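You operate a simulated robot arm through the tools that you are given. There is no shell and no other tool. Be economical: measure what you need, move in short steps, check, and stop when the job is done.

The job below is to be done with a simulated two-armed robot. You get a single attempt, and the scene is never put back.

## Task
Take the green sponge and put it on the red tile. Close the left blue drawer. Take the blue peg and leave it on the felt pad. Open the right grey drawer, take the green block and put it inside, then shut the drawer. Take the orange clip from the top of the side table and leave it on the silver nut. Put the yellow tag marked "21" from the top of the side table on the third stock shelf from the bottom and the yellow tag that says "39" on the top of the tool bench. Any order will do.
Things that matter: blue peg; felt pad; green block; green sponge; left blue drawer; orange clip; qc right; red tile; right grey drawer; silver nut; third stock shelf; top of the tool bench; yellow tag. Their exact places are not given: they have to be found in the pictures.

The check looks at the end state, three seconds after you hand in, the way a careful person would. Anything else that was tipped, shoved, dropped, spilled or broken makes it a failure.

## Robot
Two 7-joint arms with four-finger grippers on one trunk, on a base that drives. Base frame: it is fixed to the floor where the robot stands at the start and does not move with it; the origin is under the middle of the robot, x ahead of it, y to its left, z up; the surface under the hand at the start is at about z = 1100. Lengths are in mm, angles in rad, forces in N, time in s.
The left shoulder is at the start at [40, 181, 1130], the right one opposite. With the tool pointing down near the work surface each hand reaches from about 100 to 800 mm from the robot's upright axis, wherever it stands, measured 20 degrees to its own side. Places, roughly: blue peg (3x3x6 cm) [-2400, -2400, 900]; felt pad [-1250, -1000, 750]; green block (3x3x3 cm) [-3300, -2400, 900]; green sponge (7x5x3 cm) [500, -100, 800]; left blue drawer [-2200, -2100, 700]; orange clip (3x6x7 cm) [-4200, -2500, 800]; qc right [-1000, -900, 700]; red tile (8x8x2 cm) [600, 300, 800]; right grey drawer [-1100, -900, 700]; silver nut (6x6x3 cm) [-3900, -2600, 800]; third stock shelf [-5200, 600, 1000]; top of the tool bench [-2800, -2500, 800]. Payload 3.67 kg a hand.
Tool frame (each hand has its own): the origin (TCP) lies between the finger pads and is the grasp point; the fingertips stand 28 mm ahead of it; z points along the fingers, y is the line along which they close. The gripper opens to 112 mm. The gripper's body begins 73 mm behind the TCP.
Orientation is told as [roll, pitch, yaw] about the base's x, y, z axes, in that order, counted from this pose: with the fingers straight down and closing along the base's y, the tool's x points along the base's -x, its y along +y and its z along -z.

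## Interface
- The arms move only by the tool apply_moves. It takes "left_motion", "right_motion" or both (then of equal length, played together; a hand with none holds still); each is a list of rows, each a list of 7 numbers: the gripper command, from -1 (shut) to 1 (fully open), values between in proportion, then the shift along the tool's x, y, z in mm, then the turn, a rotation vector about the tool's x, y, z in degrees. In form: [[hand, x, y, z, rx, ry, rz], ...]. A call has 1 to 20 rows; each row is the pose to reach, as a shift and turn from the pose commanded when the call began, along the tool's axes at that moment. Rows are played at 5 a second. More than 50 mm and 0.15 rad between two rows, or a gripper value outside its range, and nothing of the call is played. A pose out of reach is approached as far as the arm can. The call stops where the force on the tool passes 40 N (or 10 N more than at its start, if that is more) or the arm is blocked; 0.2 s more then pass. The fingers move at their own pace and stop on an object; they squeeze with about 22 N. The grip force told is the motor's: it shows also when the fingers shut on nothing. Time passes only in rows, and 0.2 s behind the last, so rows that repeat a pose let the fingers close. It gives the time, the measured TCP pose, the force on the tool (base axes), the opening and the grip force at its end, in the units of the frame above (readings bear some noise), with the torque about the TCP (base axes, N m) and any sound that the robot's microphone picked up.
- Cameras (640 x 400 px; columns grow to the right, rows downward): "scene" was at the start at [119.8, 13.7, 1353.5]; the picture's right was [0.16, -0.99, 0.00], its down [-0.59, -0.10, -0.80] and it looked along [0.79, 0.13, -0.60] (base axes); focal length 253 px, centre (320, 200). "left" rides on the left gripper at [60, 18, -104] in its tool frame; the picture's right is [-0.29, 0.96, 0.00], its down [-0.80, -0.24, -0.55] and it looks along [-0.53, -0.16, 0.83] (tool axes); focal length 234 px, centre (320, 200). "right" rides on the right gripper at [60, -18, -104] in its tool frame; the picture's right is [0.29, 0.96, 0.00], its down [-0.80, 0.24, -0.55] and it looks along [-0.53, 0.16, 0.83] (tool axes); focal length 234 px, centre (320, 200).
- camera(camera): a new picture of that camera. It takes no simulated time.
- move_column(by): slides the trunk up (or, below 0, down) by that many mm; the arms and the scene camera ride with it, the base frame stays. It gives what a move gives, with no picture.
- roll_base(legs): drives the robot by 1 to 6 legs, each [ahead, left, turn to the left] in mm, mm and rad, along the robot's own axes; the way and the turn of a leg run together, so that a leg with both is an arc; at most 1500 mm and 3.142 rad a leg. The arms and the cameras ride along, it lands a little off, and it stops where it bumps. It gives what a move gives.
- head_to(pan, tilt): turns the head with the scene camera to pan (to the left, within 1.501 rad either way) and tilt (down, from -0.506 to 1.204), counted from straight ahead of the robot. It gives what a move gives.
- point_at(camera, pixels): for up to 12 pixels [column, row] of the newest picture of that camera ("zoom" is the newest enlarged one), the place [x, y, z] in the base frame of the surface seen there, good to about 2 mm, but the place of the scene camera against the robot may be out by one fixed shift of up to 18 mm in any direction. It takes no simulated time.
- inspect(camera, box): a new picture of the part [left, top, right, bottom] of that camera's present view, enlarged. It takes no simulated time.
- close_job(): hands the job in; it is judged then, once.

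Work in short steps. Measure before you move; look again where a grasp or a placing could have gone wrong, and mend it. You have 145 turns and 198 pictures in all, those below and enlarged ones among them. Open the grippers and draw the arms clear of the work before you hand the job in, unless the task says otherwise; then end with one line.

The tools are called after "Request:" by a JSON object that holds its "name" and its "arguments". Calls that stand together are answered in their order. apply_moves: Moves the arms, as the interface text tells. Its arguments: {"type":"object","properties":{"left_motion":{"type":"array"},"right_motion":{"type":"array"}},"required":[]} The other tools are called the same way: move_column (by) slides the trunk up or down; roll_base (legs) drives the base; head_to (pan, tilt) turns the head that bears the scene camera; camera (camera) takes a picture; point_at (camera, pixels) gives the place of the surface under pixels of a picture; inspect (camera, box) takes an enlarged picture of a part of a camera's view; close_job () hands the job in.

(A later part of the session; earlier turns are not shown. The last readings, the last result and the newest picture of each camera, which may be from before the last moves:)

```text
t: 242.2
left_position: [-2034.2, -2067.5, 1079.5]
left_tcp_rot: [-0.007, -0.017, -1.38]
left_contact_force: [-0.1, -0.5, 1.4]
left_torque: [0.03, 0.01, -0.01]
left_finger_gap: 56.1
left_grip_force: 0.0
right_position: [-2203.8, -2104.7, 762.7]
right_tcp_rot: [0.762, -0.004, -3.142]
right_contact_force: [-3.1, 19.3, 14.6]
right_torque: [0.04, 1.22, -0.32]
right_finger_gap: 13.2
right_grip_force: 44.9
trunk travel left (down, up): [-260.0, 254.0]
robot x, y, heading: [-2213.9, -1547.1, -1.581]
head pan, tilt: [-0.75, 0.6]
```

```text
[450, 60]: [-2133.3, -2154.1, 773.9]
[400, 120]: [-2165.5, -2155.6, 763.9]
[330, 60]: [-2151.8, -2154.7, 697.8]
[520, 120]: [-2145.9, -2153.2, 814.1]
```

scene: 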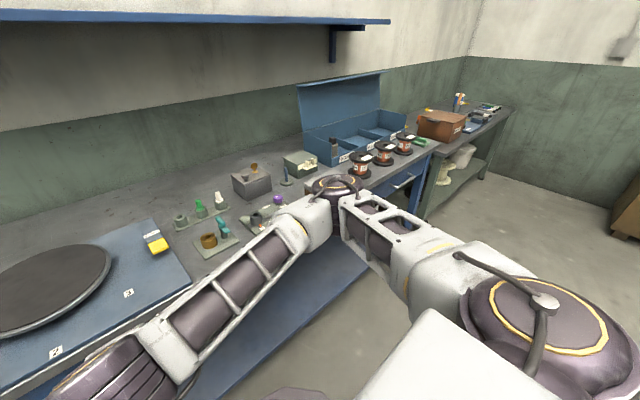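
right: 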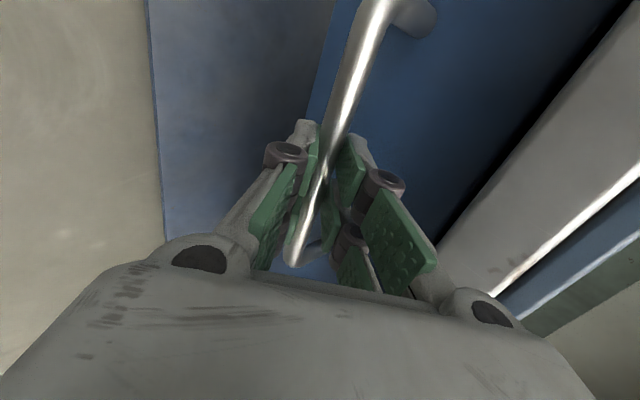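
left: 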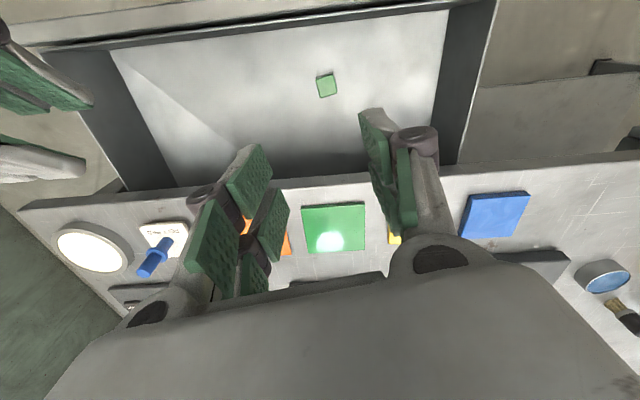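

Panel now at y≈-2154.5, flush with its twin. I release, withdraw, and restore the right hand to point straight down.

Request:
{"name": "apply_moves", "arguments": {"right_motion": [[-0.4, 0, 0, 0, 0, 0, 0], [-0.4, 0, 0, 0, 0, 0, 0], [-0.4, 0, 0, -40, 0, 0, 0], [-0.4, 0, 0, -80, 0, 0, 0], [-0.4, 0, 30, -110, 0, 0, 0], [-0.4, 0, 60, -140, 0, 0, 0], [-0.4, 0, 90, -170, 0, 0, 0], [-0.4, 0, 90, -170, 0, 0, 0]]}}

Request:
{"name": "roll_base", "arguments": {"legs": [[-250, 0, 0]]}}

Request:
{"name": "apply_moves", "arguments": {"right_motion": [[0, 0, 0, 0, 0, 0, -8.2], [0, 0, 0, 0, 0, 0, -16.4], [0, 0, 0, 0, 0, 0, -24.6], [0, 0, 0, 0, 0, 0, -32.8], [0, 0, 0, 0, 0, 0, -41], [0, 0, 0, 0, 0, 0, -49.2], [0, 0, 0, 0, 0, 0, -57.4], [0, 0, 0, 0, 0, 0, -65.6], [0, 0, 0, 0, 0, 0, -73.8], [0, 0, 0, 0, 0, 0, -82], [0, 0, 0, 0, 0, 0, -90]]}}

Request:
{"name": "apply_moves", "arguments": {"right_motion": [[0, -35, 0, -10, 0, 7.3, 0], [0, -60, 0, -20, 0, 14.6, 0], [0, -85, 0, -30, 0, 21.9, 0], [0, -110, 0, -40, 0, 29.2, 0], [0, -135, 0, -50, 0, 36.5, 0], [0, -160, 0, -60, 0, 43.8, 0]]}}

```text
t: 244.0
left_position: [-2035.9, -2071.1, 1078.8]
left_tcp_rot: [-0.01, -0.015, -1.378]
left_contact_force: [0.0, -0.4, 0.3]
left_torque: [0.0, 0.0, -0.01]
left_finger_gap: 56.0
left_grip_force: 0.1
right_position: [-2203.6, -2055.0, 949.2]
right_tcp_rot: [0.763, -0.005, 3.14]
right_contact_force: [-0.2, 0.4, 0.6]
right_torque: [0.01, 0.0, -0.02]
right_finger_gap: 33.6
right_grip_force: 0.1
trunk travel left (down, up): [-260.0, 254.0]
robot x, y, heading: [-2208.9, -1549.1, -1.579]
head pan, tilt: [-0.75, 0.6]
```

```text
t: 245.9
left_position: [-2033.1, -1816.4, 1078.6]
left_tcp_rot: [-0.008, -0.017, -1.375]
left_contact_force: [-0.4, 0.2, -0.4]
left_torque: [-0.01, 0.02, 0.01]
left_finger_gap: 55.8
left_grip_force: 0.1
right_position: [-2199.7, -1803.9, 948.3]
right_tcp_rot: [0.763, -0.003, -3.139]
right_contact_force: [0.3, -0.7, -0.1]
right_torque: [0.02, 0.02, 0.0]
right_finger_gap: 33.6
right_grip_force: 0.1
trunk travel left (down, up): [-260.0, 254.0]
robot x, y, heading: [-2211.4, -1299.7, -1.576]
head pan, tilt: [-0.75, 0.6]
```

```text
t: 248.3
left_position: [-2032.7, -1819.8, 1078.4]
left_tcp_rot: [-0.009, -0.015, -1.376]
left_contact_force: [0.1, -0.3, -0.1]
left_torque: [0.06, 0.0, 0.0]
left_finger_gap: 55.9
left_grip_force: 0.1
right_position: [-2200.8, -1804.4, 949.1]
right_tcp_rot: [-0.007, -0.762, -1.563]
right_contact_force: [0.2, 0.0, 0.2]
right_torque: [0.05, -0.03, 0.0]
right_finger_gap: 56.2
right_grip_force: 0.1
trunk travel left (down, up): [-260.0, 254.0]
robot x, y, heading: [-2211.0, -1294.6, -1.579]
head pan, tilt: [-0.75, 0.6]
```

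```text
t: 249.7
left_position: [-2032.1, -1818.9, 1077.7]
left_tcp_rot: [-0.009, -0.017, -1.377]
left_contact_force: [0.0, -0.2, -0.4]
left_torque: [-0.02, 0.03, -0.02]
left_finger_gap: 56.0
left_grip_force: 0.1
right_position: [-2198.7, -1878.2, 1103.0]
right_tcp_rot: [-0.001, 0.004, -1.568]
right_contact_force: [-0.4, 0.1, -0.5]
right_torque: [0.03, 0.0, 0.0]
right_finger_gap: 55.9
right_grip_force: 0.1
trunk travel left (down, up): [-260.0, 254.0]
robot x, y, heading: [-2209.8, -1298.4, -1.576]
head pan, tilt: [-0.75, 0.6]
```

I shift right along the benches to the side table and look.

Request:
{"name": "roll_base", "arguments": {"legs": [[0, -900, 0], [0, -880, 0]]}}

Request:
{"name": "head_to", "arguments": {"pan": 0.0, "tilt": 0.6}}

Request:
{"name": "camera", "arguments": {"camera": "scene"}}

```text
t: 258.9
left_position: [-3809.1, -1812.7, 1078.6]
left_tcp_rot: [-0.008, -0.015, -1.372]
left_contact_force: [-0.5, 0.7, -0.4]
left_torque: [-0.01, 0.01, 0.03]
left_finger_gap: 56.1
left_grip_force: 0.0
right_position: [-3976.5, -1870.5, 1104.5]
right_tcp_rot: [-0.005, 0.0, -1.564]
right_contact_force: [0.3, 1.0, -0.1]
right_torque: [0.0, 0.01, -0.01]
right_finger_gap: 56.1
right_grip_force: 0.1
trunk travel left (down, up): [-260.0, 254.0]
robot x, y, heading: [-3988.1, -1291.2, -1.575]
head pan, tilt: [-0.75, 0.6]
```

```text
t: 260.0
left_position: [-3809.6, -1811.5, 1078.0]
left_tcp_rot: [-0.009, -0.015, -1.373]
left_contact_force: [-0.3, 0.1, -1.0]
left_torque: [-0.01, 0.01, 0.02]
left_finger_gap: 56.2
left_grip_force: 0.1
right_position: [-3976.6, -1871.3, 1103.6]
right_tcp_rot: [-0.005, 0.001, -1.566]
right_contact_force: [-0.2, 0.2, 0.3]
right_torque: [-0.03, 0.0, 0.03]
right_finger_gap: 55.9
right_grip_force: 0.1
trunk travel left (down, up): [-260.0, 254.0]
robot x, y, heading: [-3990.9, -1291.9, -1.571]
head pan, tilt: [0.0, 0.6]
```

```text
81 pictures are left
```

scene: 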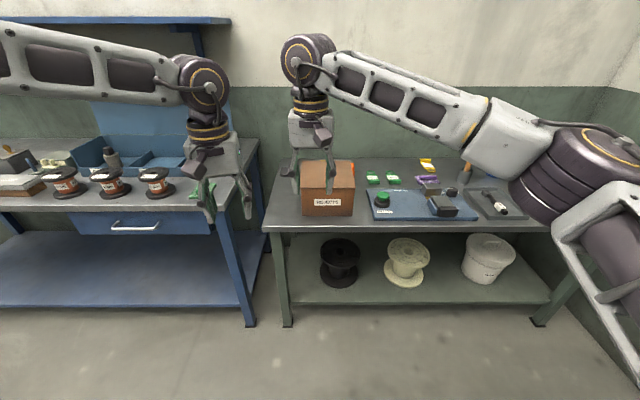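

Request:
{"name": "inspect", "arguments": {"camera": "scene", "box": [260, 140, 420, 240]}}

Request:
{"name": "inspect", "arguments": {"camera": "scene", "box": [360, 140, 520, 240]}}

```text
4.00 times, centred on (340, 190) of scene
```

zoom: 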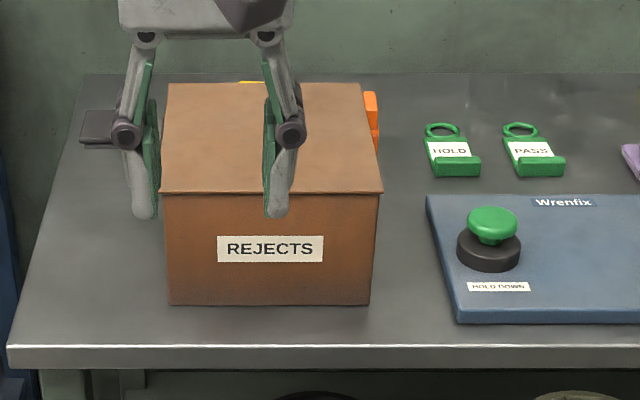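

```text
4.00 times, centred on (440, 190) of scene
```

zoom: 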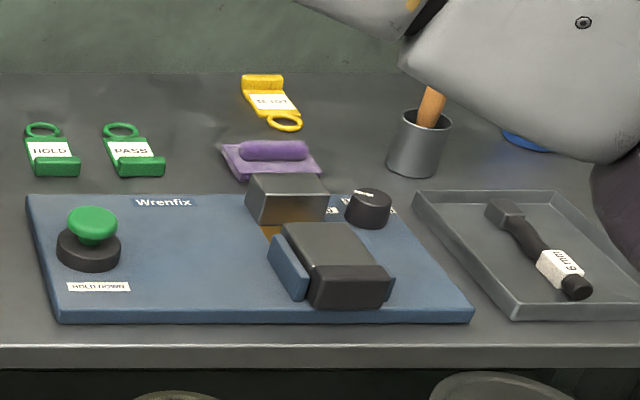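

I measure the reject box, table edge, clip and tags.

Request:
{"name": "point_at", "arguments": {"camera": "scene", "pixels": [[340, 170], [330, 207], [330, 228], [353, 166], [428, 165], [382, 178], [300, 175], [464, 168], [322, 160], [431, 171]]}}

Request:
{"name": "roll_base", "arguments": {"legs": [[380, 0, 0]]}}

Request:
{"name": "camera", "arguments": {"camera": "right"}}

Request:
{"name": "camera", "arguments": {"camera": "left"}}

Request:
{"name": "camera", "arguments": {"camera": "scene"}}

```text
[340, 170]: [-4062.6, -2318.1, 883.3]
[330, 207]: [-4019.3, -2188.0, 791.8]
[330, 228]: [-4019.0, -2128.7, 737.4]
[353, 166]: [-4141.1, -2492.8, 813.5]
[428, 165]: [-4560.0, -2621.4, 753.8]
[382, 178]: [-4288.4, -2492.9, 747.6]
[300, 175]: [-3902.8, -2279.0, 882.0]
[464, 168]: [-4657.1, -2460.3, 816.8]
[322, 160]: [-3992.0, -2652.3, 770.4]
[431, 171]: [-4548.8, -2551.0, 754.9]
```

```text
t: 262.5
left_position: [-3811.4, -2195.3, 1078.9]
left_tcp_rot: [-0.009, -0.016, -1.374]
left_contact_force: [0.0, 0.5, 0.1]
left_torque: [-0.01, 0.01, -0.01]
left_finger_gap: 56.1
left_grip_force: 0.0
right_position: [-3977.5, -2255.1, 1104.0]
right_tcp_rot: [-0.003, -0.001, -1.568]
right_contact_force: [0.2, -0.6, 0.0]
right_torque: [-0.01, 0.02, 0.03]
right_finger_gap: 56.1
right_grip_force: 0.1
trunk travel left (down, up): [-260.0, 254.0]
robot x, y, heading: [-3989.7, -1674.7, -1.575]
head pan, tilt: [0.0, 0.6]
```

```text
78 pictures are left
```

right: 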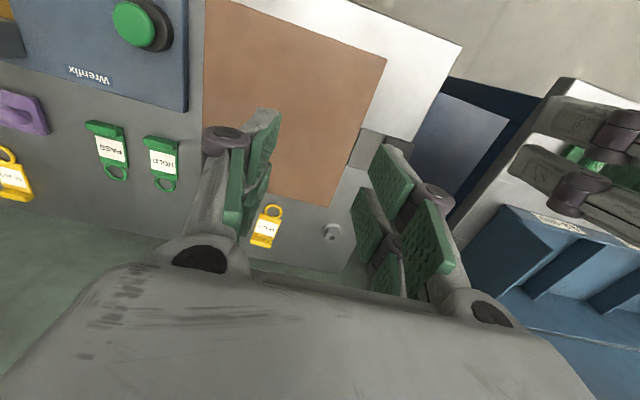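

```text
77 pictures are left
```

left: 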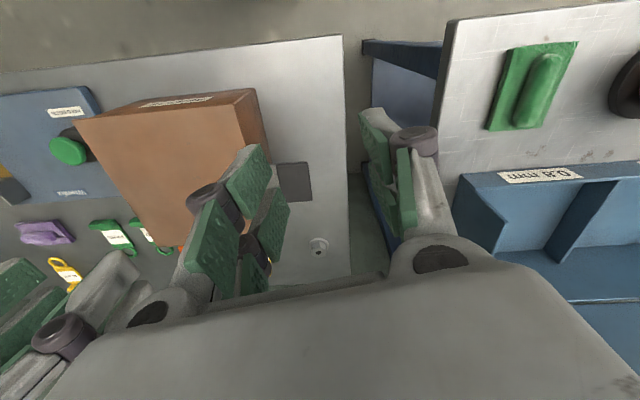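

```text
76 pictures are left
```

scene: 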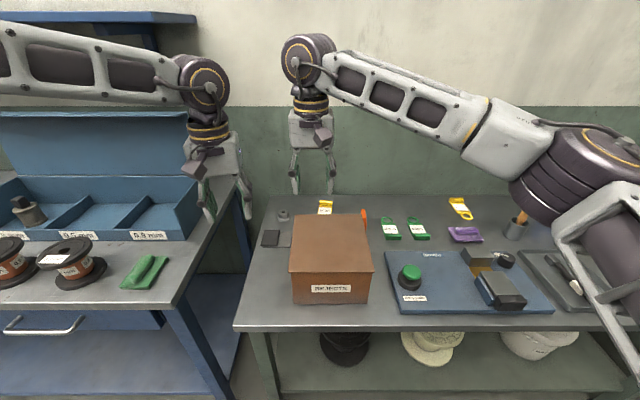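

I zoom to read both tags and see the clip and nut.

Request:
{"name": "inspect", "arguments": {"camera": "scene", "box": [250, 190, 390, 260]}}

Request:
{"name": "inspect", "arguments": {"camera": "scene", "box": [430, 190, 500, 230]}}

Request:
{"name": "inspect", "arguments": {"camera": "right", "box": [230, 180, 350, 260]}}

```text
4.57 times, centred on (320, 225) of scene
```

zoom: 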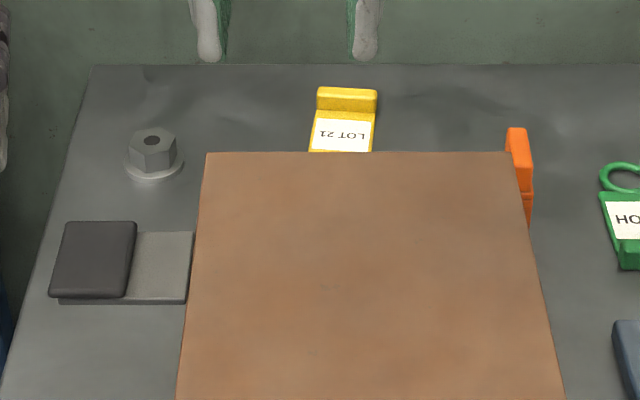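

```text
9.14 times, centred on (465, 210) of scene
```

zoom: 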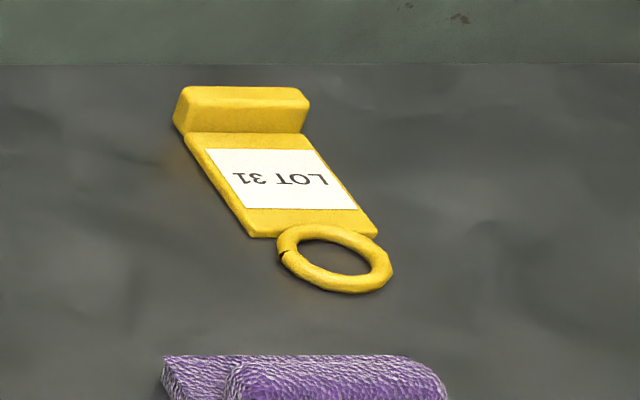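

```text
5.00 times, centred on (290, 220) of right
```

zoom: 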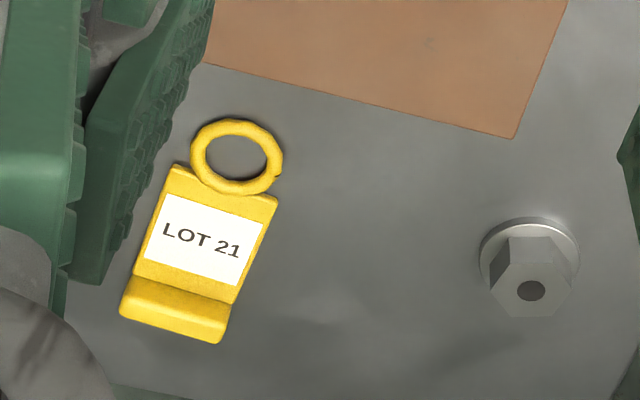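

The tag behind the reject box is "LOT 21"; the other is "LOT 31", a decoy, so "39" is elsewhere. I move the right hand sideways to look at the orange clip.

Request:
{"name": "apply_moves", "arguments": {"right_motion": [[0, 0, -42, 0, 0, 0, 0], [0, 0, -84, 0, 0, 0, 0], [0, 0, -126, 0, 0, 0, 0], [0, 0, -160, 0, 0, 0, 0], [0, 0, -160, 0, 0, 0, 0]]}}

Request:
{"name": "camera", "arguments": {"camera": "right"}}

Request:
{"name": "inspect", "arguments": {"camera": "right", "box": [240, 120, 400, 240]}}

```text
t: 263.7
left_position: [-3809.5, -2195.6, 1078.7]
left_tcp_rot: [-0.009, -0.016, -1.372]
left_contact_force: [1.1, -0.7, -0.5]
left_torque: [0.03, 0.03, 0.02]
left_finger_gap: 56.0
left_grip_force: 0.1
right_position: [-4136.3, -2256.8, 1103.6]
right_tcp_rot: [-0.002, 0.0, -1.565]
right_contact_force: [0.1, 0.1, -0.5]
right_torque: [0.03, 0.03, 0.01]
right_finger_gap: 55.9
right_grip_force: 0.0
trunk travel left (down, up): [-260.0, 254.0]
robot x, y, heading: [-3992.5, -1673.3, -1.573]
head pan, tilt: [0.0, 0.6]
```

```text
72 pictures are left
```

right: 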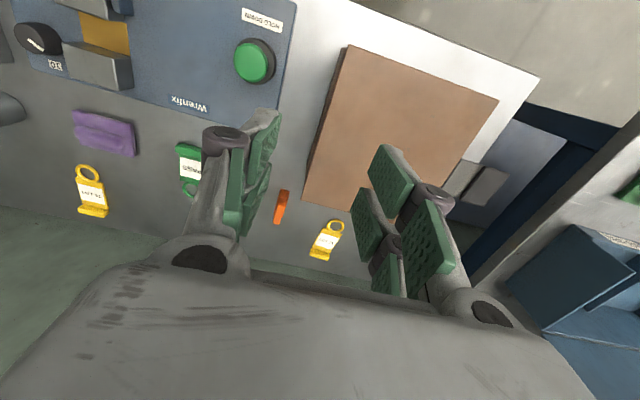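

```text
3.33 times, centred on (320, 180) of right
```

zoom: 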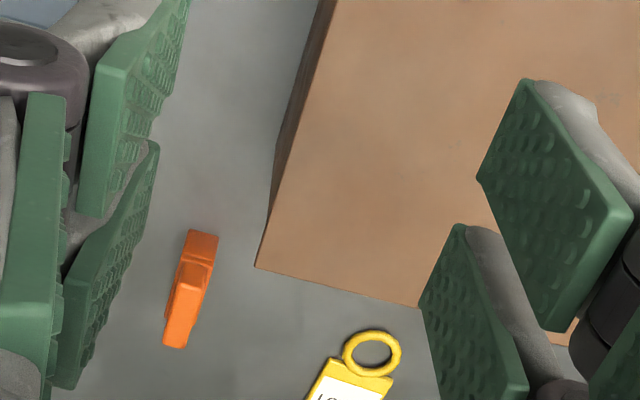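

I measure the clip's parts and the box corner.

Request:
{"name": "point_at", "arguments": {"camera": "zoom", "pixels": [[201, 240], [190, 243], [215, 245], [198, 270], [190, 285], [182, 315], [175, 340], [188, 330], [262, 262], [300, 180], [230, 300], [338, 390]]}}

```text
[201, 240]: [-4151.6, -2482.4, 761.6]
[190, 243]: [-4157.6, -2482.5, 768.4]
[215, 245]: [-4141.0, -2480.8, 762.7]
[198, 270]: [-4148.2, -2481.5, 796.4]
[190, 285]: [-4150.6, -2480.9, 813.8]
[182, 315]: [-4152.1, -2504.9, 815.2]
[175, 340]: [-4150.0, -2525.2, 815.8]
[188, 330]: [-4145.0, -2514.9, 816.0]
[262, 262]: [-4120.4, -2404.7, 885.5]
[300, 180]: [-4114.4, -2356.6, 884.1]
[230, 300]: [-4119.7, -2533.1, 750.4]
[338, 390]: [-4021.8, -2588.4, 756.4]
```

The clip's top (z 815) runs y -2480…-2528 at x≈-4149, standing behind the box's corner. I lower the trunk for longer reach and move the base closer, raising the left hand.

Request:
{"name": "apply_moves", "arguments": {"left_motion": [[0, 25, 0, -40, 0, 0, 0], [0, 50, 0, -80, 0, 0, 0], [0, 75, 0, -120, 0, 0, 0], [0, 75, 0, -150, 0, 0, 0]]}}

Request:
{"name": "move_column", "arguments": {"by": -150}}

Request:
{"name": "roll_base", "arguments": {"legs": [[117, 60, 0]]}}

Request:
{"name": "camera", "arguments": {"camera": "right"}}

```text
t: 264.7
left_position: [-3826.1, -2117.0, 1227.4]
left_tcp_rot: [-0.009, -0.015, -1.375]
left_contact_force: [-0.7, 0.5, 0.1]
left_torque: [0.03, -0.05, 0.02]
left_finger_gap: 56.0
left_grip_force: 0.1
right_position: [-4136.8, -2256.8, 1103.0]
right_tcp_rot: [-0.003, 0.0, -1.567]
right_contact_force: [0.0, 0.4, -0.2]
right_torque: [-0.01, 0.0, -0.02]
right_finger_gap: 56.1
right_grip_force: 0.1
trunk travel left (down, up): [-260.0, 254.0]
robot x, y, heading: [-3991.0, -1675.4, -1.572]
head pan, tilt: [0.0, 0.6]
```

```text
t: 266.4
left_position: [-3825.7, -2118.1, 1076.2]
left_tcp_rot: [-0.008, -0.016, -1.373]
left_contact_force: [-0.2, -0.5, -1.1]
left_torque: [0.02, 0.01, 0.03]
left_finger_gap: 56.0
left_grip_force: 0.1
right_position: [-4136.9, -2254.2, 953.8]
right_tcp_rot: [-0.005, -0.001, -1.569]
right_contact_force: [0.4, 0.1, -0.9]
right_torque: [0.02, -0.03, 0.02]
right_finger_gap: 56.2
right_grip_force: 0.0
trunk travel left (down, up): [-110.0, 404.0]
robot x, y, heading: [-3992.2, -1675.9, -1.578]
head pan, tilt: [0.0, 0.6]
```

```text
t: 267.7
left_position: [-3765.9, -2237.0, 1075.8]
left_tcp_rot: [-0.009, -0.015, -1.373]
left_contact_force: [0.7, -0.2, -0.5]
left_torque: [0.01, 0.0, 0.0]
left_finger_gap: 56.4
left_grip_force: 0.0
right_position: [-4076.5, -2375.4, 951.1]
right_tcp_rot: [-0.004, 0.001, -1.567]
right_contact_force: [0.2, -0.7, -0.7]
right_torque: [0.01, 0.04, -0.01]
right_finger_gap: 56.1
right_grip_force: 0.1
trunk travel left (down, up): [-110.0, 404.0]
robot x, y, heading: [-3929.2, -1789.9, -1.574]
head pan, tilt: [0.0, 0.6]
```

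```text
70 pictures are left
```

right: 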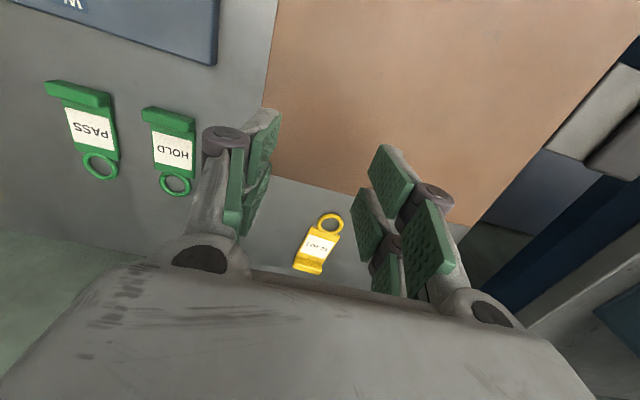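

I move the right hand over the clip at a safe height.

Request:
{"name": "apply_moves", "arguments": {"right_motion": [[0, -35, -20, 0, 0, 0, 0], [0, -70, -40, 0, 0, 0, 0], [0, -105, -60, 0, 0, 0, 0], [0, -129, -72.5, 15, 0, 0, 0], [0, -129, -72.5, 15, 0, 0, 0]]}}

Request:
{"name": "camera", "arguments": {"camera": "right"}}

```text
t: 268.9
left_position: [-3765.9, -2235.4, 1077.2]
left_tcp_rot: [-0.008, -0.015, -1.375]
left_contact_force: [-0.9, -0.7, 0.2]
left_torque: [-0.02, 0.01, -0.01]
left_finger_gap: 55.8
left_grip_force: 0.0
right_position: [-4149.3, -2501.6, 937.4]
right_tcp_rot: [-0.004, 0.0, -1.568]
right_contact_force: [0.0, 0.2, 0.0]
right_torque: [0.0, 0.0, 0.0]
right_finger_gap: 56.0
right_grip_force: 0.1
trunk travel left (down, up): [-110.0, 404.0]
robot x, y, heading: [-3932.0, -1793.0, -1.57]
head pan, tilt: [0.0, 0.6]
```

```text
69 pictures are left
```

right: 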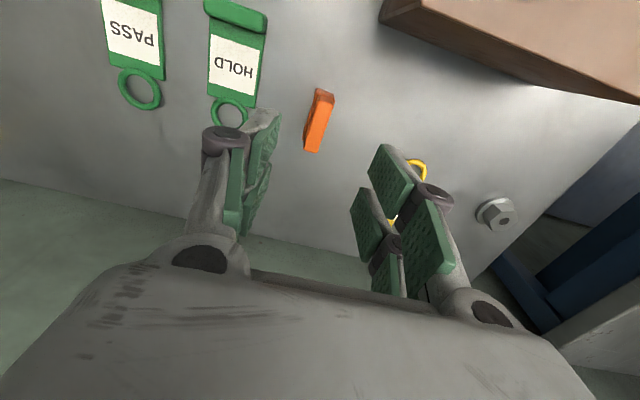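

I measure the clip and the nut from this view.

Request:
{"name": "inspect", "arguments": {"camera": "right", "box": [280, 80, 360, 160]}}

Request:
{"name": "point_at", "arguments": {"camera": "right", "pixels": [[322, 98], [314, 120], [319, 148], [310, 148], [328, 120], [330, 100], [321, 125], [503, 220], [492, 212], [512, 216], [482, 215], [495, 200]]}}

```text
5.00 times, centred on (320, 120) of right
```

zoom: 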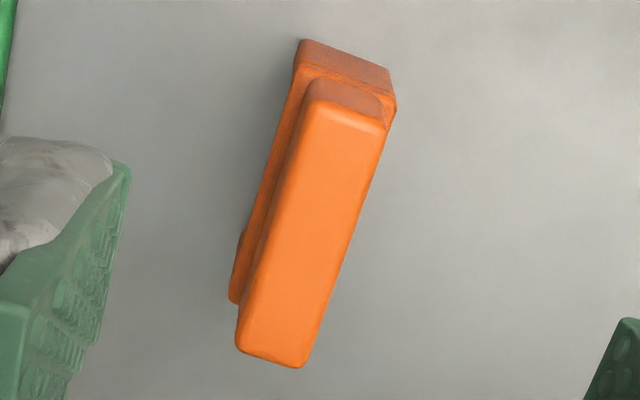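

```text
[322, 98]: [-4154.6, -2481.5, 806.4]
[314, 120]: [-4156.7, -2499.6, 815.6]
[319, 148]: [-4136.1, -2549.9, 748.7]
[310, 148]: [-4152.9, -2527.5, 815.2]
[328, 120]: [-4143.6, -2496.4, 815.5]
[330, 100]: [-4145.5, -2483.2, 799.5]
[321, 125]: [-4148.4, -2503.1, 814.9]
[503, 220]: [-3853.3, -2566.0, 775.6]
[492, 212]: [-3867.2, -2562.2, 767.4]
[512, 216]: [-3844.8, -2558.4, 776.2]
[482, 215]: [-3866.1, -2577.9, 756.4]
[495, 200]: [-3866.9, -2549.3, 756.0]
```

The clip top is centred at (-4149.5,-2506), 15 mm thick; the nut's hex top is at about (-3854,-2565,776). I descend on the clip, close, and lift.

Request:
{"name": "apply_moves", "arguments": {"right_motion": [[0, -4.5, 0, 45, 0, 0, 0], [0, -4.5, 0, 90, 0, 0, 0], [0, -4.5, 0, 118, 0, 0, 0], [0, -4.5, 0, 134, 0, 0, 0], [-1, -4.5, 0, 134, 0, 0, 0], [-1, -4.5, 0, 134, 0, 0, 0], [-1, -4.5, 0, 134, 0, 0, 0], [-1, -4.5, 0, 90, 0, 0, 0], [-1, -4.5, 0, 45, 0, 0, 0], [-1, -4.5, 0, 0, 0, 0, 0], [-1, -4.5, 0, -30, 0, 0, 0]]}}

Request:
{"name": "inspect", "arguments": {"camera": "right", "box": [220, 60, 420, 185]}}

Request:
{"name": "inspect", "arguments": {"camera": "scene", "box": [340, 100, 500, 200]}}

```text
t: 271.3
left_position: [-3765.6, -2235.5, 1076.7]
left_tcp_rot: [-0.009, -0.018, -1.373]
left_contact_force: [-0.2, -0.3, 0.0]
left_torque: [-0.02, 0.04, -0.01]
left_finger_gap: 56.1
left_grip_force: 0.1
right_position: [-4148.5, -2505.5, 969.8]
right_tcp_rot: [-0.002, 0.001, -1.564]
right_contact_force: [0.1, 0.7, 0.9]
right_torque: [0.01, 0.01, -0.03]
right_finger_gap: 21.2
right_grip_force: 21.7
trunk travel left (down, up): [-110.0, 404.0]
robot x, y, heading: [-3930.9, -1793.4, -1.578]
head pan, tilt: [0.0, 0.6]
```

```text
3.20 times, centred on (320, 122) of right
```

zoom: 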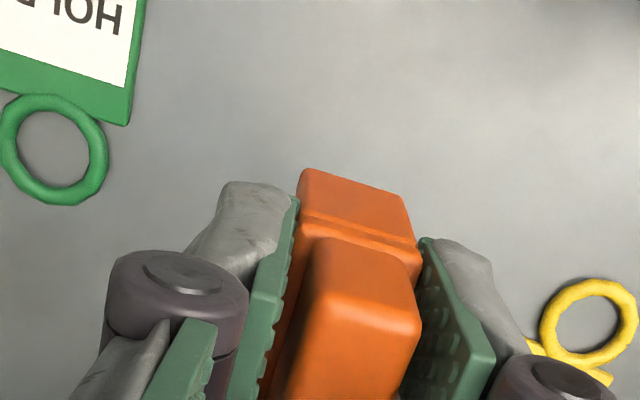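

```text
4.00 times, centred on (420, 150) of scene
```

zoom: 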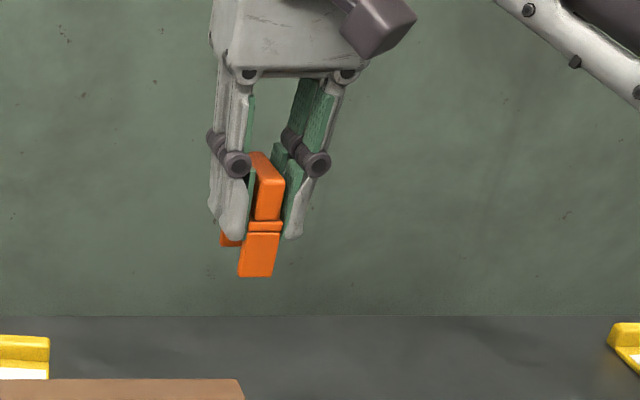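

The clip is held (21 mm); its bottom is about 55 mm below the TCP. I raise it 60 mm and shift the base left 290 mm so the hand comes over the nut.

Request:
{"name": "apply_moves", "arguments": {"right_motion": [[-1, 0, 0, -30, 0, 0, 0], [-1, 0, 0, -60, 0, 0, 0]]}}

Request:
{"name": "roll_base", "arguments": {"legs": [[20, 290, 0]]}}

Request:
{"name": "camera", "arguments": {"camera": "right"}}

Request:
{"name": "camera", "arguments": {"camera": "scene"}}

```text
t: 271.9
left_position: [-3766.1, -2235.9, 1076.8]
left_tcp_rot: [-0.008, -0.015, -1.374]
left_contact_force: [-0.1, 0.0, -0.3]
left_torque: [-0.04, 0.03, -0.01]
left_finger_gap: 56.0
left_grip_force: 0.0
right_position: [-4148.4, -2506.1, 1029.2]
right_tcp_rot: [-0.003, -0.001, -1.567]
right_contact_force: [0.5, -0.1, -1.6]
right_torque: [0.03, 0.0, 0.0]
right_finger_gap: 21.6
right_grip_force: 21.9
trunk travel left (down, up): [-110.0, 404.0]
robot x, y, heading: [-3931.8, -1792.6, -1.575]
head pan, tilt: [0.0, 0.6]
```

```text
t: 274.0
left_position: [-3476.6, -2256.5, 1075.7]
left_tcp_rot: [-0.01, -0.015, -1.376]
left_contact_force: [0.8, 0.0, -0.3]
left_torque: [0.01, 0.02, -0.03]
left_finger_gap: 56.4
left_grip_force: 0.0
right_position: [-3857.3, -2526.6, 1029.3]
right_tcp_rot: [-0.004, 0.002, -1.57]
right_contact_force: [0.7, -0.6, -1.3]
right_torque: [0.01, 0.04, -0.01]
right_finger_gap: 21.5
right_grip_force: 21.8
trunk travel left (down, up): [-110.0, 404.0]
robot x, y, heading: [-3642.1, -1810.2, -1.577]
head pan, tilt: [0.0, 0.6]
```

```text
65 pictures are left
```

right: 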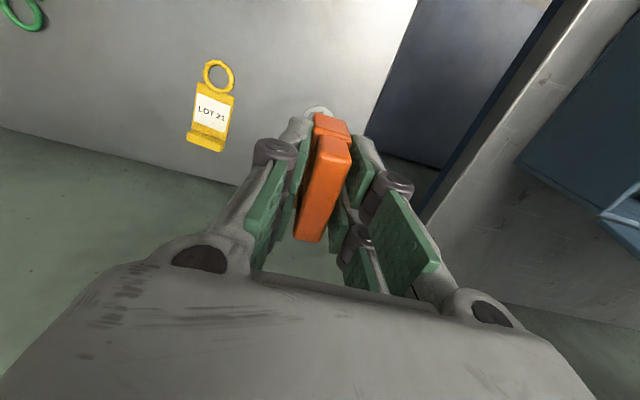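

```text
64 pictures are left
```

scene: 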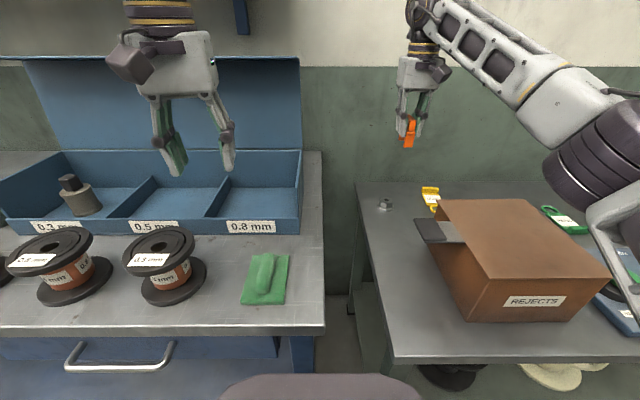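

I zoom on the clip's underside shape and the nut.

Request:
{"name": "inspect", "arguments": {"camera": "scene", "box": [350, 90, 462, 160]}}

Request:
{"name": "inspect", "arguments": {"camera": "scene", "box": [360, 190, 408, 220]}}

Request:
{"name": "point_at", "arguments": {"camera": "zoom", "pixels": [[345, 185], [320, 190], [370, 185], [345, 230], [345, 160], [300, 250]]}}

```text
5.71 times, centred on (406, 125) of scene
```

zoom: 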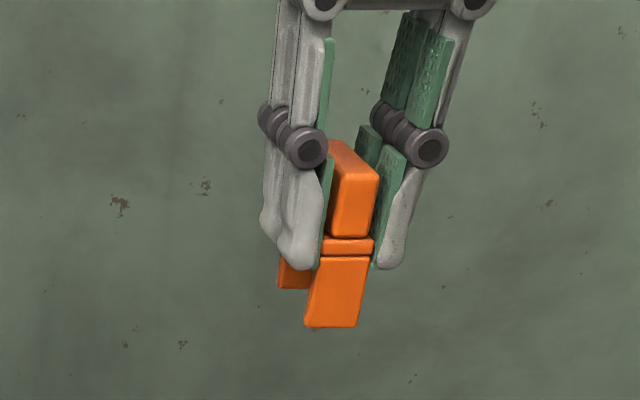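

```text
13.33 times, centred on (384, 205) of scene
```

zoom: 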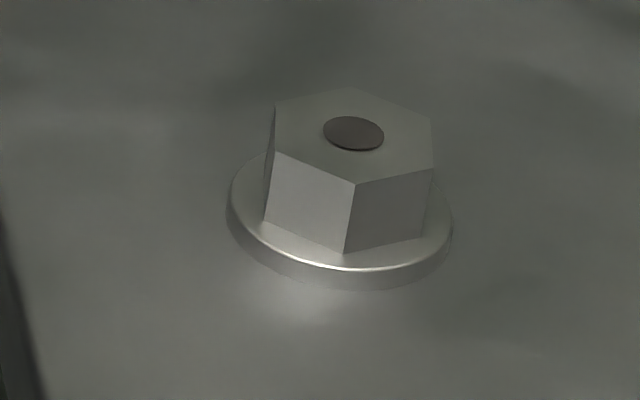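

```text
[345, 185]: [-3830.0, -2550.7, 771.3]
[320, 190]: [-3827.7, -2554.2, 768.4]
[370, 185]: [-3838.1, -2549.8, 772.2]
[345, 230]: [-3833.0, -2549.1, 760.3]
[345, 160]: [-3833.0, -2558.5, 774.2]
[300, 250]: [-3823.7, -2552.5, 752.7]
```

I shift the hand 55 mm sideways to see the nut past the clip and measure it precisely.

Request:
{"name": "apply_moves", "arguments": {"right_motion": [[-1, -10, 28, 30, 0, 0, 0], [-1, -20, 55, 60, 0, 0, 0], [-1, -20, 55, 60, 0, 0, 0]]}}

Request:
{"name": "inspect", "arguments": {"camera": "right", "box": [190, 50, 350, 150]}}

```text
t: 274.8
left_position: [-3477.9, -2256.9, 1076.8]
left_tcp_rot: [-0.007, -0.017, -1.375]
left_contact_force: [0.1, -0.6, -0.3]
left_torque: [-0.01, 0.02, 0.0]
left_finger_gap: 56.1
left_grip_force: 0.0
right_position: [-3806.2, -2547.7, 969.0]
right_tcp_rot: [-0.003, -0.001, -1.571]
right_contact_force: [-1.4, 0.1, 0.2]
right_torque: [-0.03, 0.0, 0.02]
right_finger_gap: 21.4
right_grip_force: 22.4
trunk travel left (down, up): [-110.0, 404.0]
robot x, y, heading: [-3637.9, -1814.9, -1.577]
head pan, tilt: [0.0, 0.6]
```

```text
4.00 times, centred on (270, 100) of right
```

zoom: 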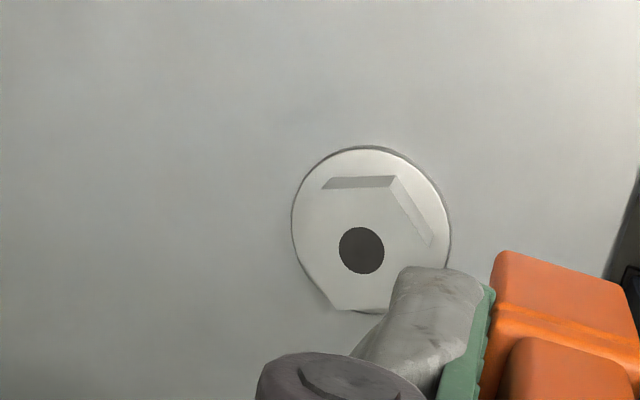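

Request:
{"name": "point_at", "arguments": {"camera": "zoom", "pixels": [[361, 250], [330, 250], [361, 215], [393, 190], [325, 205], [335, 305], [424, 240], [300, 250], [370, 155], [445, 220], [560, 290], [570, 350]]}}

```text
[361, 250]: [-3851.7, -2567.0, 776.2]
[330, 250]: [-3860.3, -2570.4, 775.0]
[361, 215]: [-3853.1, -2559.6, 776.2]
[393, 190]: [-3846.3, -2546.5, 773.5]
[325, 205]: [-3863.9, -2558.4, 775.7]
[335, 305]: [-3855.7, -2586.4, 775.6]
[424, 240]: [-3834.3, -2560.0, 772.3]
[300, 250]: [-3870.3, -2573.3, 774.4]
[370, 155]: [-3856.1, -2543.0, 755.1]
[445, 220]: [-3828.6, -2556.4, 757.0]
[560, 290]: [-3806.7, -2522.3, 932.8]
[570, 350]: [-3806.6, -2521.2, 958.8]
```

The nut's centre is (-3851.7,-2567), top z 776, about 38 mm across. I move the clip above it and lower to just above contact.

Request:
{"name": "apply_moves", "arguments": {"right_motion": [[-1, -9, -23, 0, 0, 0, 0], [-1, -18, -45.5, 20, 0, 0, 0], [-1, -18, -45.5, 60, 0, 0, 0], [-1, -18, -45.5, 100, 0, 0, 0], [-1, -18, -45.5, 125, 0, 0, 0], [-1, -18, -45.5, 125, 0, 0, 0]]}}

Request:
{"name": "inspect", "arguments": {"camera": "scene", "box": [350, 160, 430, 210]}}

```text
t: 276.2
left_position: [-3476.3, -2255.9, 1076.8]
left_tcp_rot: [-0.008, -0.015, -1.379]
left_contact_force: [0.0, -0.6, -0.4]
left_torque: [-0.01, 0.0, 0.0]
left_finger_gap: 56.1
left_grip_force: 0.0
right_position: [-3849.3, -2567.5, 843.2]
right_tcp_rot: [-0.004, 0.0, -1.571]
right_contact_force: [0.2, 0.1, -0.4]
right_torque: [0.01, 0.02, -0.01]
right_finger_gap: 21.3
right_grip_force: 22.3
trunk travel left (down, up): [-110.0, 404.0]
robot x, y, heading: [-3641.7, -1815.0, -1.578]
head pan, tilt: [0.0, 0.6]
```

```text
8.00 times, centred on (390, 185) of scene
```

zoom: 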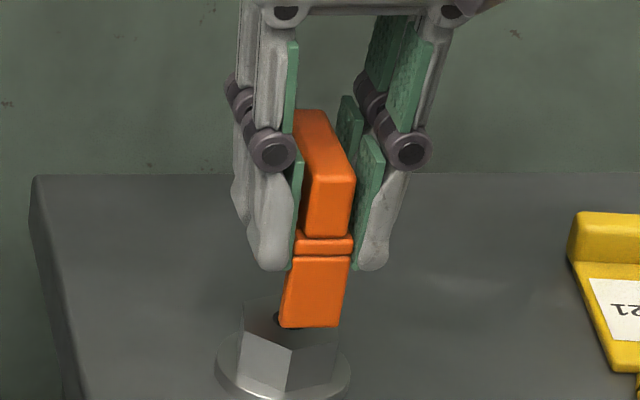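

I check the clip's bottom edge against the nut in the same camera.

Request:
{"name": "point_at", "arguments": {"camera": "zoom", "pixels": [[310, 315], [285, 315], [335, 315], [295, 265], [345, 265], [273, 316], [245, 310], [290, 348], [325, 380], [280, 370]]}}

```text
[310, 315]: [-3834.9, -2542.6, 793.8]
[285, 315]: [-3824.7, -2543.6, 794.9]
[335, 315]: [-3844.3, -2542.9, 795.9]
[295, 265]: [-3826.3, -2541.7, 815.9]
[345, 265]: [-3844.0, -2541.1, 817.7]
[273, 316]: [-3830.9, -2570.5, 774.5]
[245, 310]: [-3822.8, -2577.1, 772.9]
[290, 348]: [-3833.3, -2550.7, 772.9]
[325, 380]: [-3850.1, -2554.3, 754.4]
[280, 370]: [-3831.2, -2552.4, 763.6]
```

The clip is about 4 mm too far in +x. I correct that and lower to contact.

Request:
{"name": "apply_moves", "arguments": {"right_motion": [[-1, 0, -4, 4, 0, 0, 0], [-1, 0, -4, 8, 0, 0, 0], [-1, 0, -4, 10, 0, 0, 0], [-1, 0, -4, 12, 0, 0, 0], [-1, 0, -4, 13, 0, 0, 0], [-1, 0, -4, 13, 0, 0, 0]]}}

Request:
{"name": "inspect", "arguments": {"camera": "scene", "box": [350, 160, 430, 210]}}

```text
t: 277.6
left_position: [-3476.3, -2257.2, 1076.9]
left_tcp_rot: [-0.008, -0.016, -1.377]
left_contact_force: [0.2, -0.4, -0.5]
left_torque: [-0.01, 0.0, -0.04]
left_finger_gap: 55.6
left_grip_force: 0.2
right_position: [-3854.3, -2564.8, 831.0]
right_tcp_rot: [-0.004, 0.001, -1.57]
right_contact_force: [-0.6, 0.1, -0.6]
right_torque: [-0.03, 0.01, 0.03]
right_finger_gap: 21.6
right_grip_force: 22.2
trunk travel left (down, up): [-110.0, 404.0]
robot x, y, heading: [-3643.2, -1812.6, -1.573]
head pan, tilt: [0.0, 0.6]
```

```text
8.00 times, centred on (390, 185) of scene
```

zoom: 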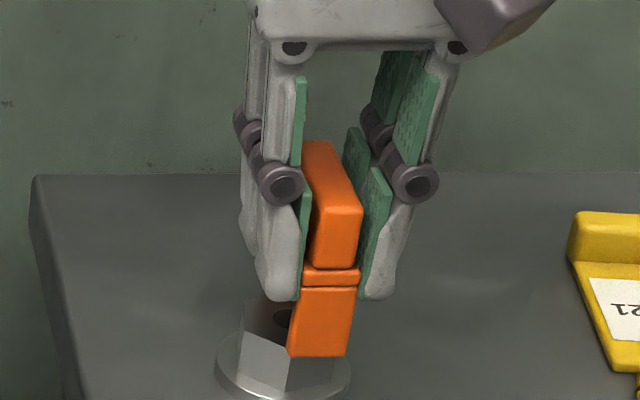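

I re-measure the clip's bottom relative to the nut's visible edges.

Request:
{"name": "point_at", "arguments": {"camera": "zoom", "pixels": [[320, 350], [295, 350], [347, 350], [298, 300], [352, 300], [283, 317], [244, 305], [288, 380], [262, 300], [340, 365], [320, 362]]}}

Request:
{"name": "camera", "arguments": {"camera": "right"}}

```text
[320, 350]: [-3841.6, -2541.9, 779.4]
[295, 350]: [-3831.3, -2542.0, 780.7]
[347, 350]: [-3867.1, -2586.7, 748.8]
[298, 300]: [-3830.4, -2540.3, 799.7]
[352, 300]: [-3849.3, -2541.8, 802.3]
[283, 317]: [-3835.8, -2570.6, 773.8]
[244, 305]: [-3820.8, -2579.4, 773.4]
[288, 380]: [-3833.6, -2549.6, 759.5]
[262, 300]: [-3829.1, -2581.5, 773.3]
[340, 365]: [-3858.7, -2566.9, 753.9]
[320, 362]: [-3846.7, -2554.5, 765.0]
```

```text
58 pictures are left
```

right: 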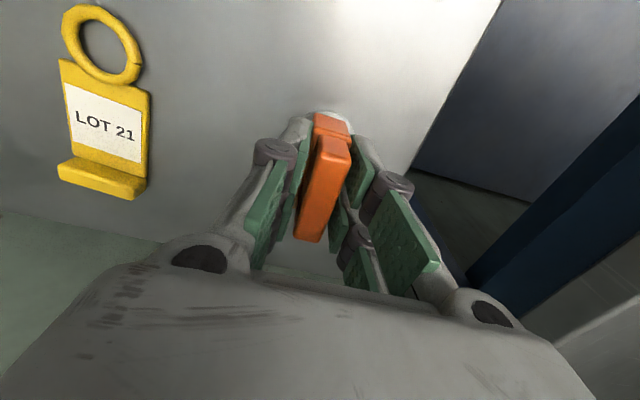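

Using the hole as reference, the clip is about 3.5 mm off in -x and 2.5 mm short in -y. I correct and lower to contact.

Request:
{"name": "apply_moves", "arguments": {"right_motion": [[-1, -2.5, 3, -1, 0, 0, 0], [-1, -2.5, 3, 1, 0, 0, 0], [-1, -2.5, 3, 3, 0, 0, 0], [-1, -2.5, 3, 4, 0, 0, 0], [-1, -2.5, 3, 4, 0, 0, 0]]}}

```text
t: 278.8
left_position: [-3475.5, -2255.6, 1076.6]
left_tcp_rot: [-0.012, -0.015, -1.377]
left_contact_force: [0.1, 0.2, 0.3]
left_torque: [-0.03, 0.02, 0.03]
left_finger_gap: 56.0
left_grip_force: 0.0
right_position: [-3852.6, -2567.5, 828.8]
right_tcp_rot: [-0.004, -0.003, -1.57]
right_contact_force: [0.3, -4.8, 14.8]
right_torque: [-0.19, -0.02, 0.03]
right_finger_gap: 21.6
right_grip_force: 22.2
trunk travel left (down, up): [-110.0, 404.0]
robot x, y, heading: [-3642.0, -1815.4, -1.576]
head pan, tilt: [0.0, 0.6]
```

Contact at 15 N. I ease up 1 mm and open slowly.

Request:
{"name": "apply_moves", "arguments": {"right_motion": [[-1, 0, 0, -1.2, 0, 0, 0], [-0.55, 0, 0, -1.2, 0, 0, 0], [-0.4, 0, 0, -1.2, 0, 0, 0], [-0.2, 0, 0, -1.2, 0, 0, 0], [-0.1, 0, 0, -1.2, 0, 0, 0]]}}

Request:
{"name": "inspect", "arguments": {"camera": "scene", "box": [350, 160, 430, 210]}}

```text
t: 280.0
left_position: [-3477.5, -2258.0, 1075.5]
left_tcp_rot: [-0.009, -0.015, -1.375]
left_contact_force: [0.0, 0.1, -0.3]
left_torque: [-0.04, 0.0, 0.01]
left_finger_gap: 56.1
left_grip_force: 0.1
right_position: [-3852.5, -2567.5, 827.7]
right_tcp_rot: [-0.005, 0.0, -1.57]
right_contact_force: [-0.4, -0.2, -0.5]
right_torque: [-0.02, -0.04, 0.01]
right_finger_gap: 50.4
right_grip_force: 0.0
trunk travel left (down, up): [-110.0, 404.0]
robot x, y, heading: [-3645.1, -1817.1, -1.573]
head pan, tilt: [0.0, 0.6]
```

```text
8.00 times, centred on (390, 185) of scene
```

zoom: 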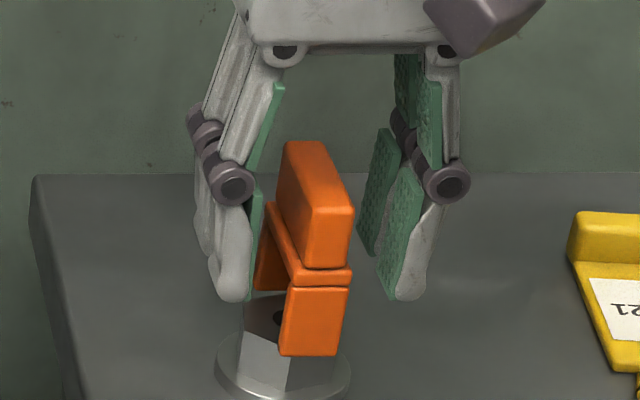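

The clip stands bridging the nut. I lift the hand straight up and check again.

Request:
{"name": "apply_moves", "arguments": {"right_motion": [[-0.1, 0, 0, -30, 0, 0, 0], [-0.1, 0, 0, -75, 0, 0, 0], [-0.1, 0, 0, -120, 0, 0, 0], [-0.1, 0, 0, -165, 0, 0, 0], [-0.1, 0, 0, -165, 0, 0, 0]]}}

Request:
{"name": "camera", "arguments": {"camera": "right"}}

Request:
{"name": "inspect", "arguments": {"camera": "right", "box": [240, 60, 400, 160]}}

```text
t: 281.2
left_position: [-3477.9, -2258.1, 1075.4]
left_tcp_rot: [-0.007, -0.015, -1.375]
left_contact_force: [0.0, -0.1, 1.3]
left_torque: [0.01, -0.06, 0.0]
left_finger_gap: 56.0
left_grip_force: 0.1
right_position: [-3852.7, -2566.7, 994.4]
right_tcp_rot: [-0.004, 0.002, -1.572]
right_contact_force: [-0.9, 0.9, 0.5]
right_torque: [0.01, -0.07, 0.01]
right_finger_gap: 50.7
right_grip_force: 0.0
trunk travel left (down, up): [-110.0, 404.0]
robot x, y, heading: [-3643.3, -1813.7, -1.577]
head pan, tilt: [0.0, 0.6]
```

```text
56 pictures are left
```

right: 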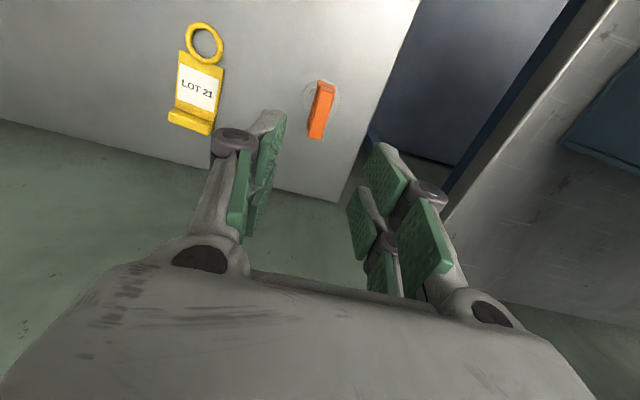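

```text
4.00 times, centred on (320, 110) of right
```

zoom: 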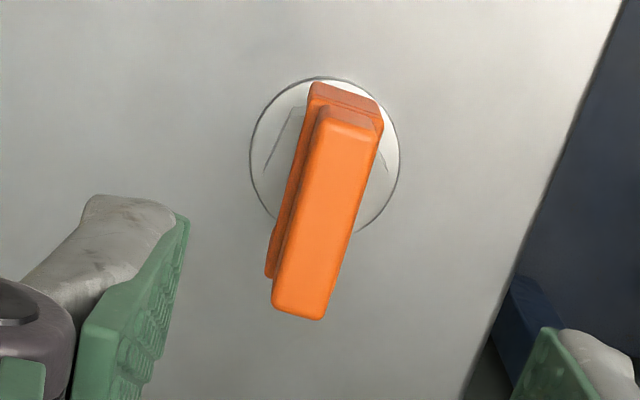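

The clip sits over the nut's centre. Now tag 21 at (195,90): I zoom in and measure it.

Request:
{"name": "inspect", "arguments": {"camera": "right", "box": [120, 10, 280, 140]}}

Request:
{"name": "point_at", "arguments": {"camera": "right", "pixels": [[197, 85], [182, 85], [216, 95], [190, 120], [172, 112], [210, 125], [191, 113], [190, 132], [204, 42], [200, 62], [187, 52], [221, 68]]}}

```text
3.08 times, centred on (200, 75) of right
```

zoom: 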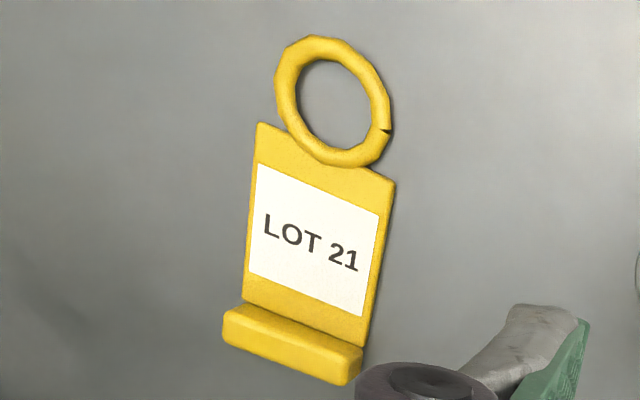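

```text
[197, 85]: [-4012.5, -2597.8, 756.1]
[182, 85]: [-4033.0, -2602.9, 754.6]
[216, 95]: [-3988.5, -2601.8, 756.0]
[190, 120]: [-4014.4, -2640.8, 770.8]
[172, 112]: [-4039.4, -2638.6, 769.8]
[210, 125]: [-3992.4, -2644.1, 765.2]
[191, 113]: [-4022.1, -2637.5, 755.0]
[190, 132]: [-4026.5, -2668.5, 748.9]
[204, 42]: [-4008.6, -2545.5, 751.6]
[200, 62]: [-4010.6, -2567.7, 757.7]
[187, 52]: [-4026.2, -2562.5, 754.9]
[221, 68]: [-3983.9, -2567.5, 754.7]
```

The tag is about 48 mm wide, lying along y with its body at y -2562…-2640, z up to 756. To reach it the base must come closer, so I check where the base front is relative to the table.

Request:
{"name": "head_to", "arguments": {"pan": -0.4, "tilt": 1.0}}

Request:
{"name": "camera", "arguments": {"camera": "scene"}}

Request:
{"name": "point_at", "arguments": {"camera": "scene", "pixels": [[320, 330], [280, 320], [240, 320], [360, 330], [330, 150], [300, 130], [320, 310]]}}

```text
t: 282.1
left_position: [-3477.0, -2257.8, 1075.4]
left_tcp_rot: [-0.009, -0.015, -1.376]
left_contact_force: [-0.3, 0.6, -0.5]
left_torque: [0.0, -0.03, 0.02]
left_finger_gap: 56.1
left_grip_force: 0.0
right_position: [-3850.3, -2566.8, 993.4]
right_tcp_rot: [-0.003, 0.001, -1.569]
right_contact_force: [0.0, -0.3, 0.3]
right_torque: [-0.02, -0.06, 0.02]
right_finger_gap: 50.6
right_grip_force: 0.1
trunk travel left (down, up): [-110.0, 404.0]
robot x, y, heading: [-3640.6, -1815.9, -1.575]
head pan, tilt: [-0.4, 1.0]
```

```text
53 pictures are left
```

scene: 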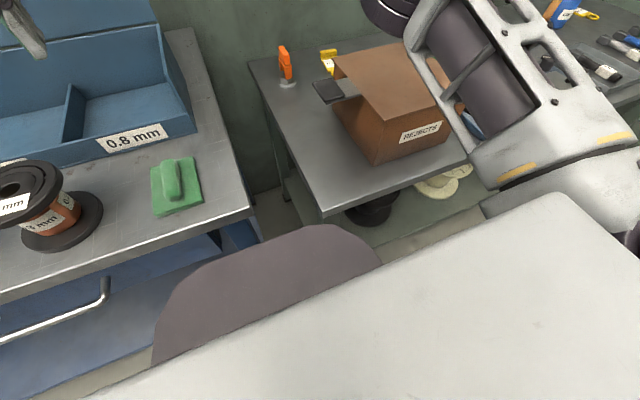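

```text
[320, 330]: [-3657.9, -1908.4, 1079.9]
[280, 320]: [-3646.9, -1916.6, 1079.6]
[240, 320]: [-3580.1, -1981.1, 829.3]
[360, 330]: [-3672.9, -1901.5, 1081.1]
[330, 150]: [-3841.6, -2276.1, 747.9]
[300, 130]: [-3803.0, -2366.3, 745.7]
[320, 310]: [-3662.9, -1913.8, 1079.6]
```

Request:
{"name": "point_at", "arguments": {"camera": "scene", "pixels": [[330, 228], [260, 260], [200, 280], [370, 255], [300, 240]]}}

```text
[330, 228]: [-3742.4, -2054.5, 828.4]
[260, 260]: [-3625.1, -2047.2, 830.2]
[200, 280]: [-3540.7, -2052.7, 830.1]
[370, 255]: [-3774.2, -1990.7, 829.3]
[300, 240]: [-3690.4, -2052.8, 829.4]
```

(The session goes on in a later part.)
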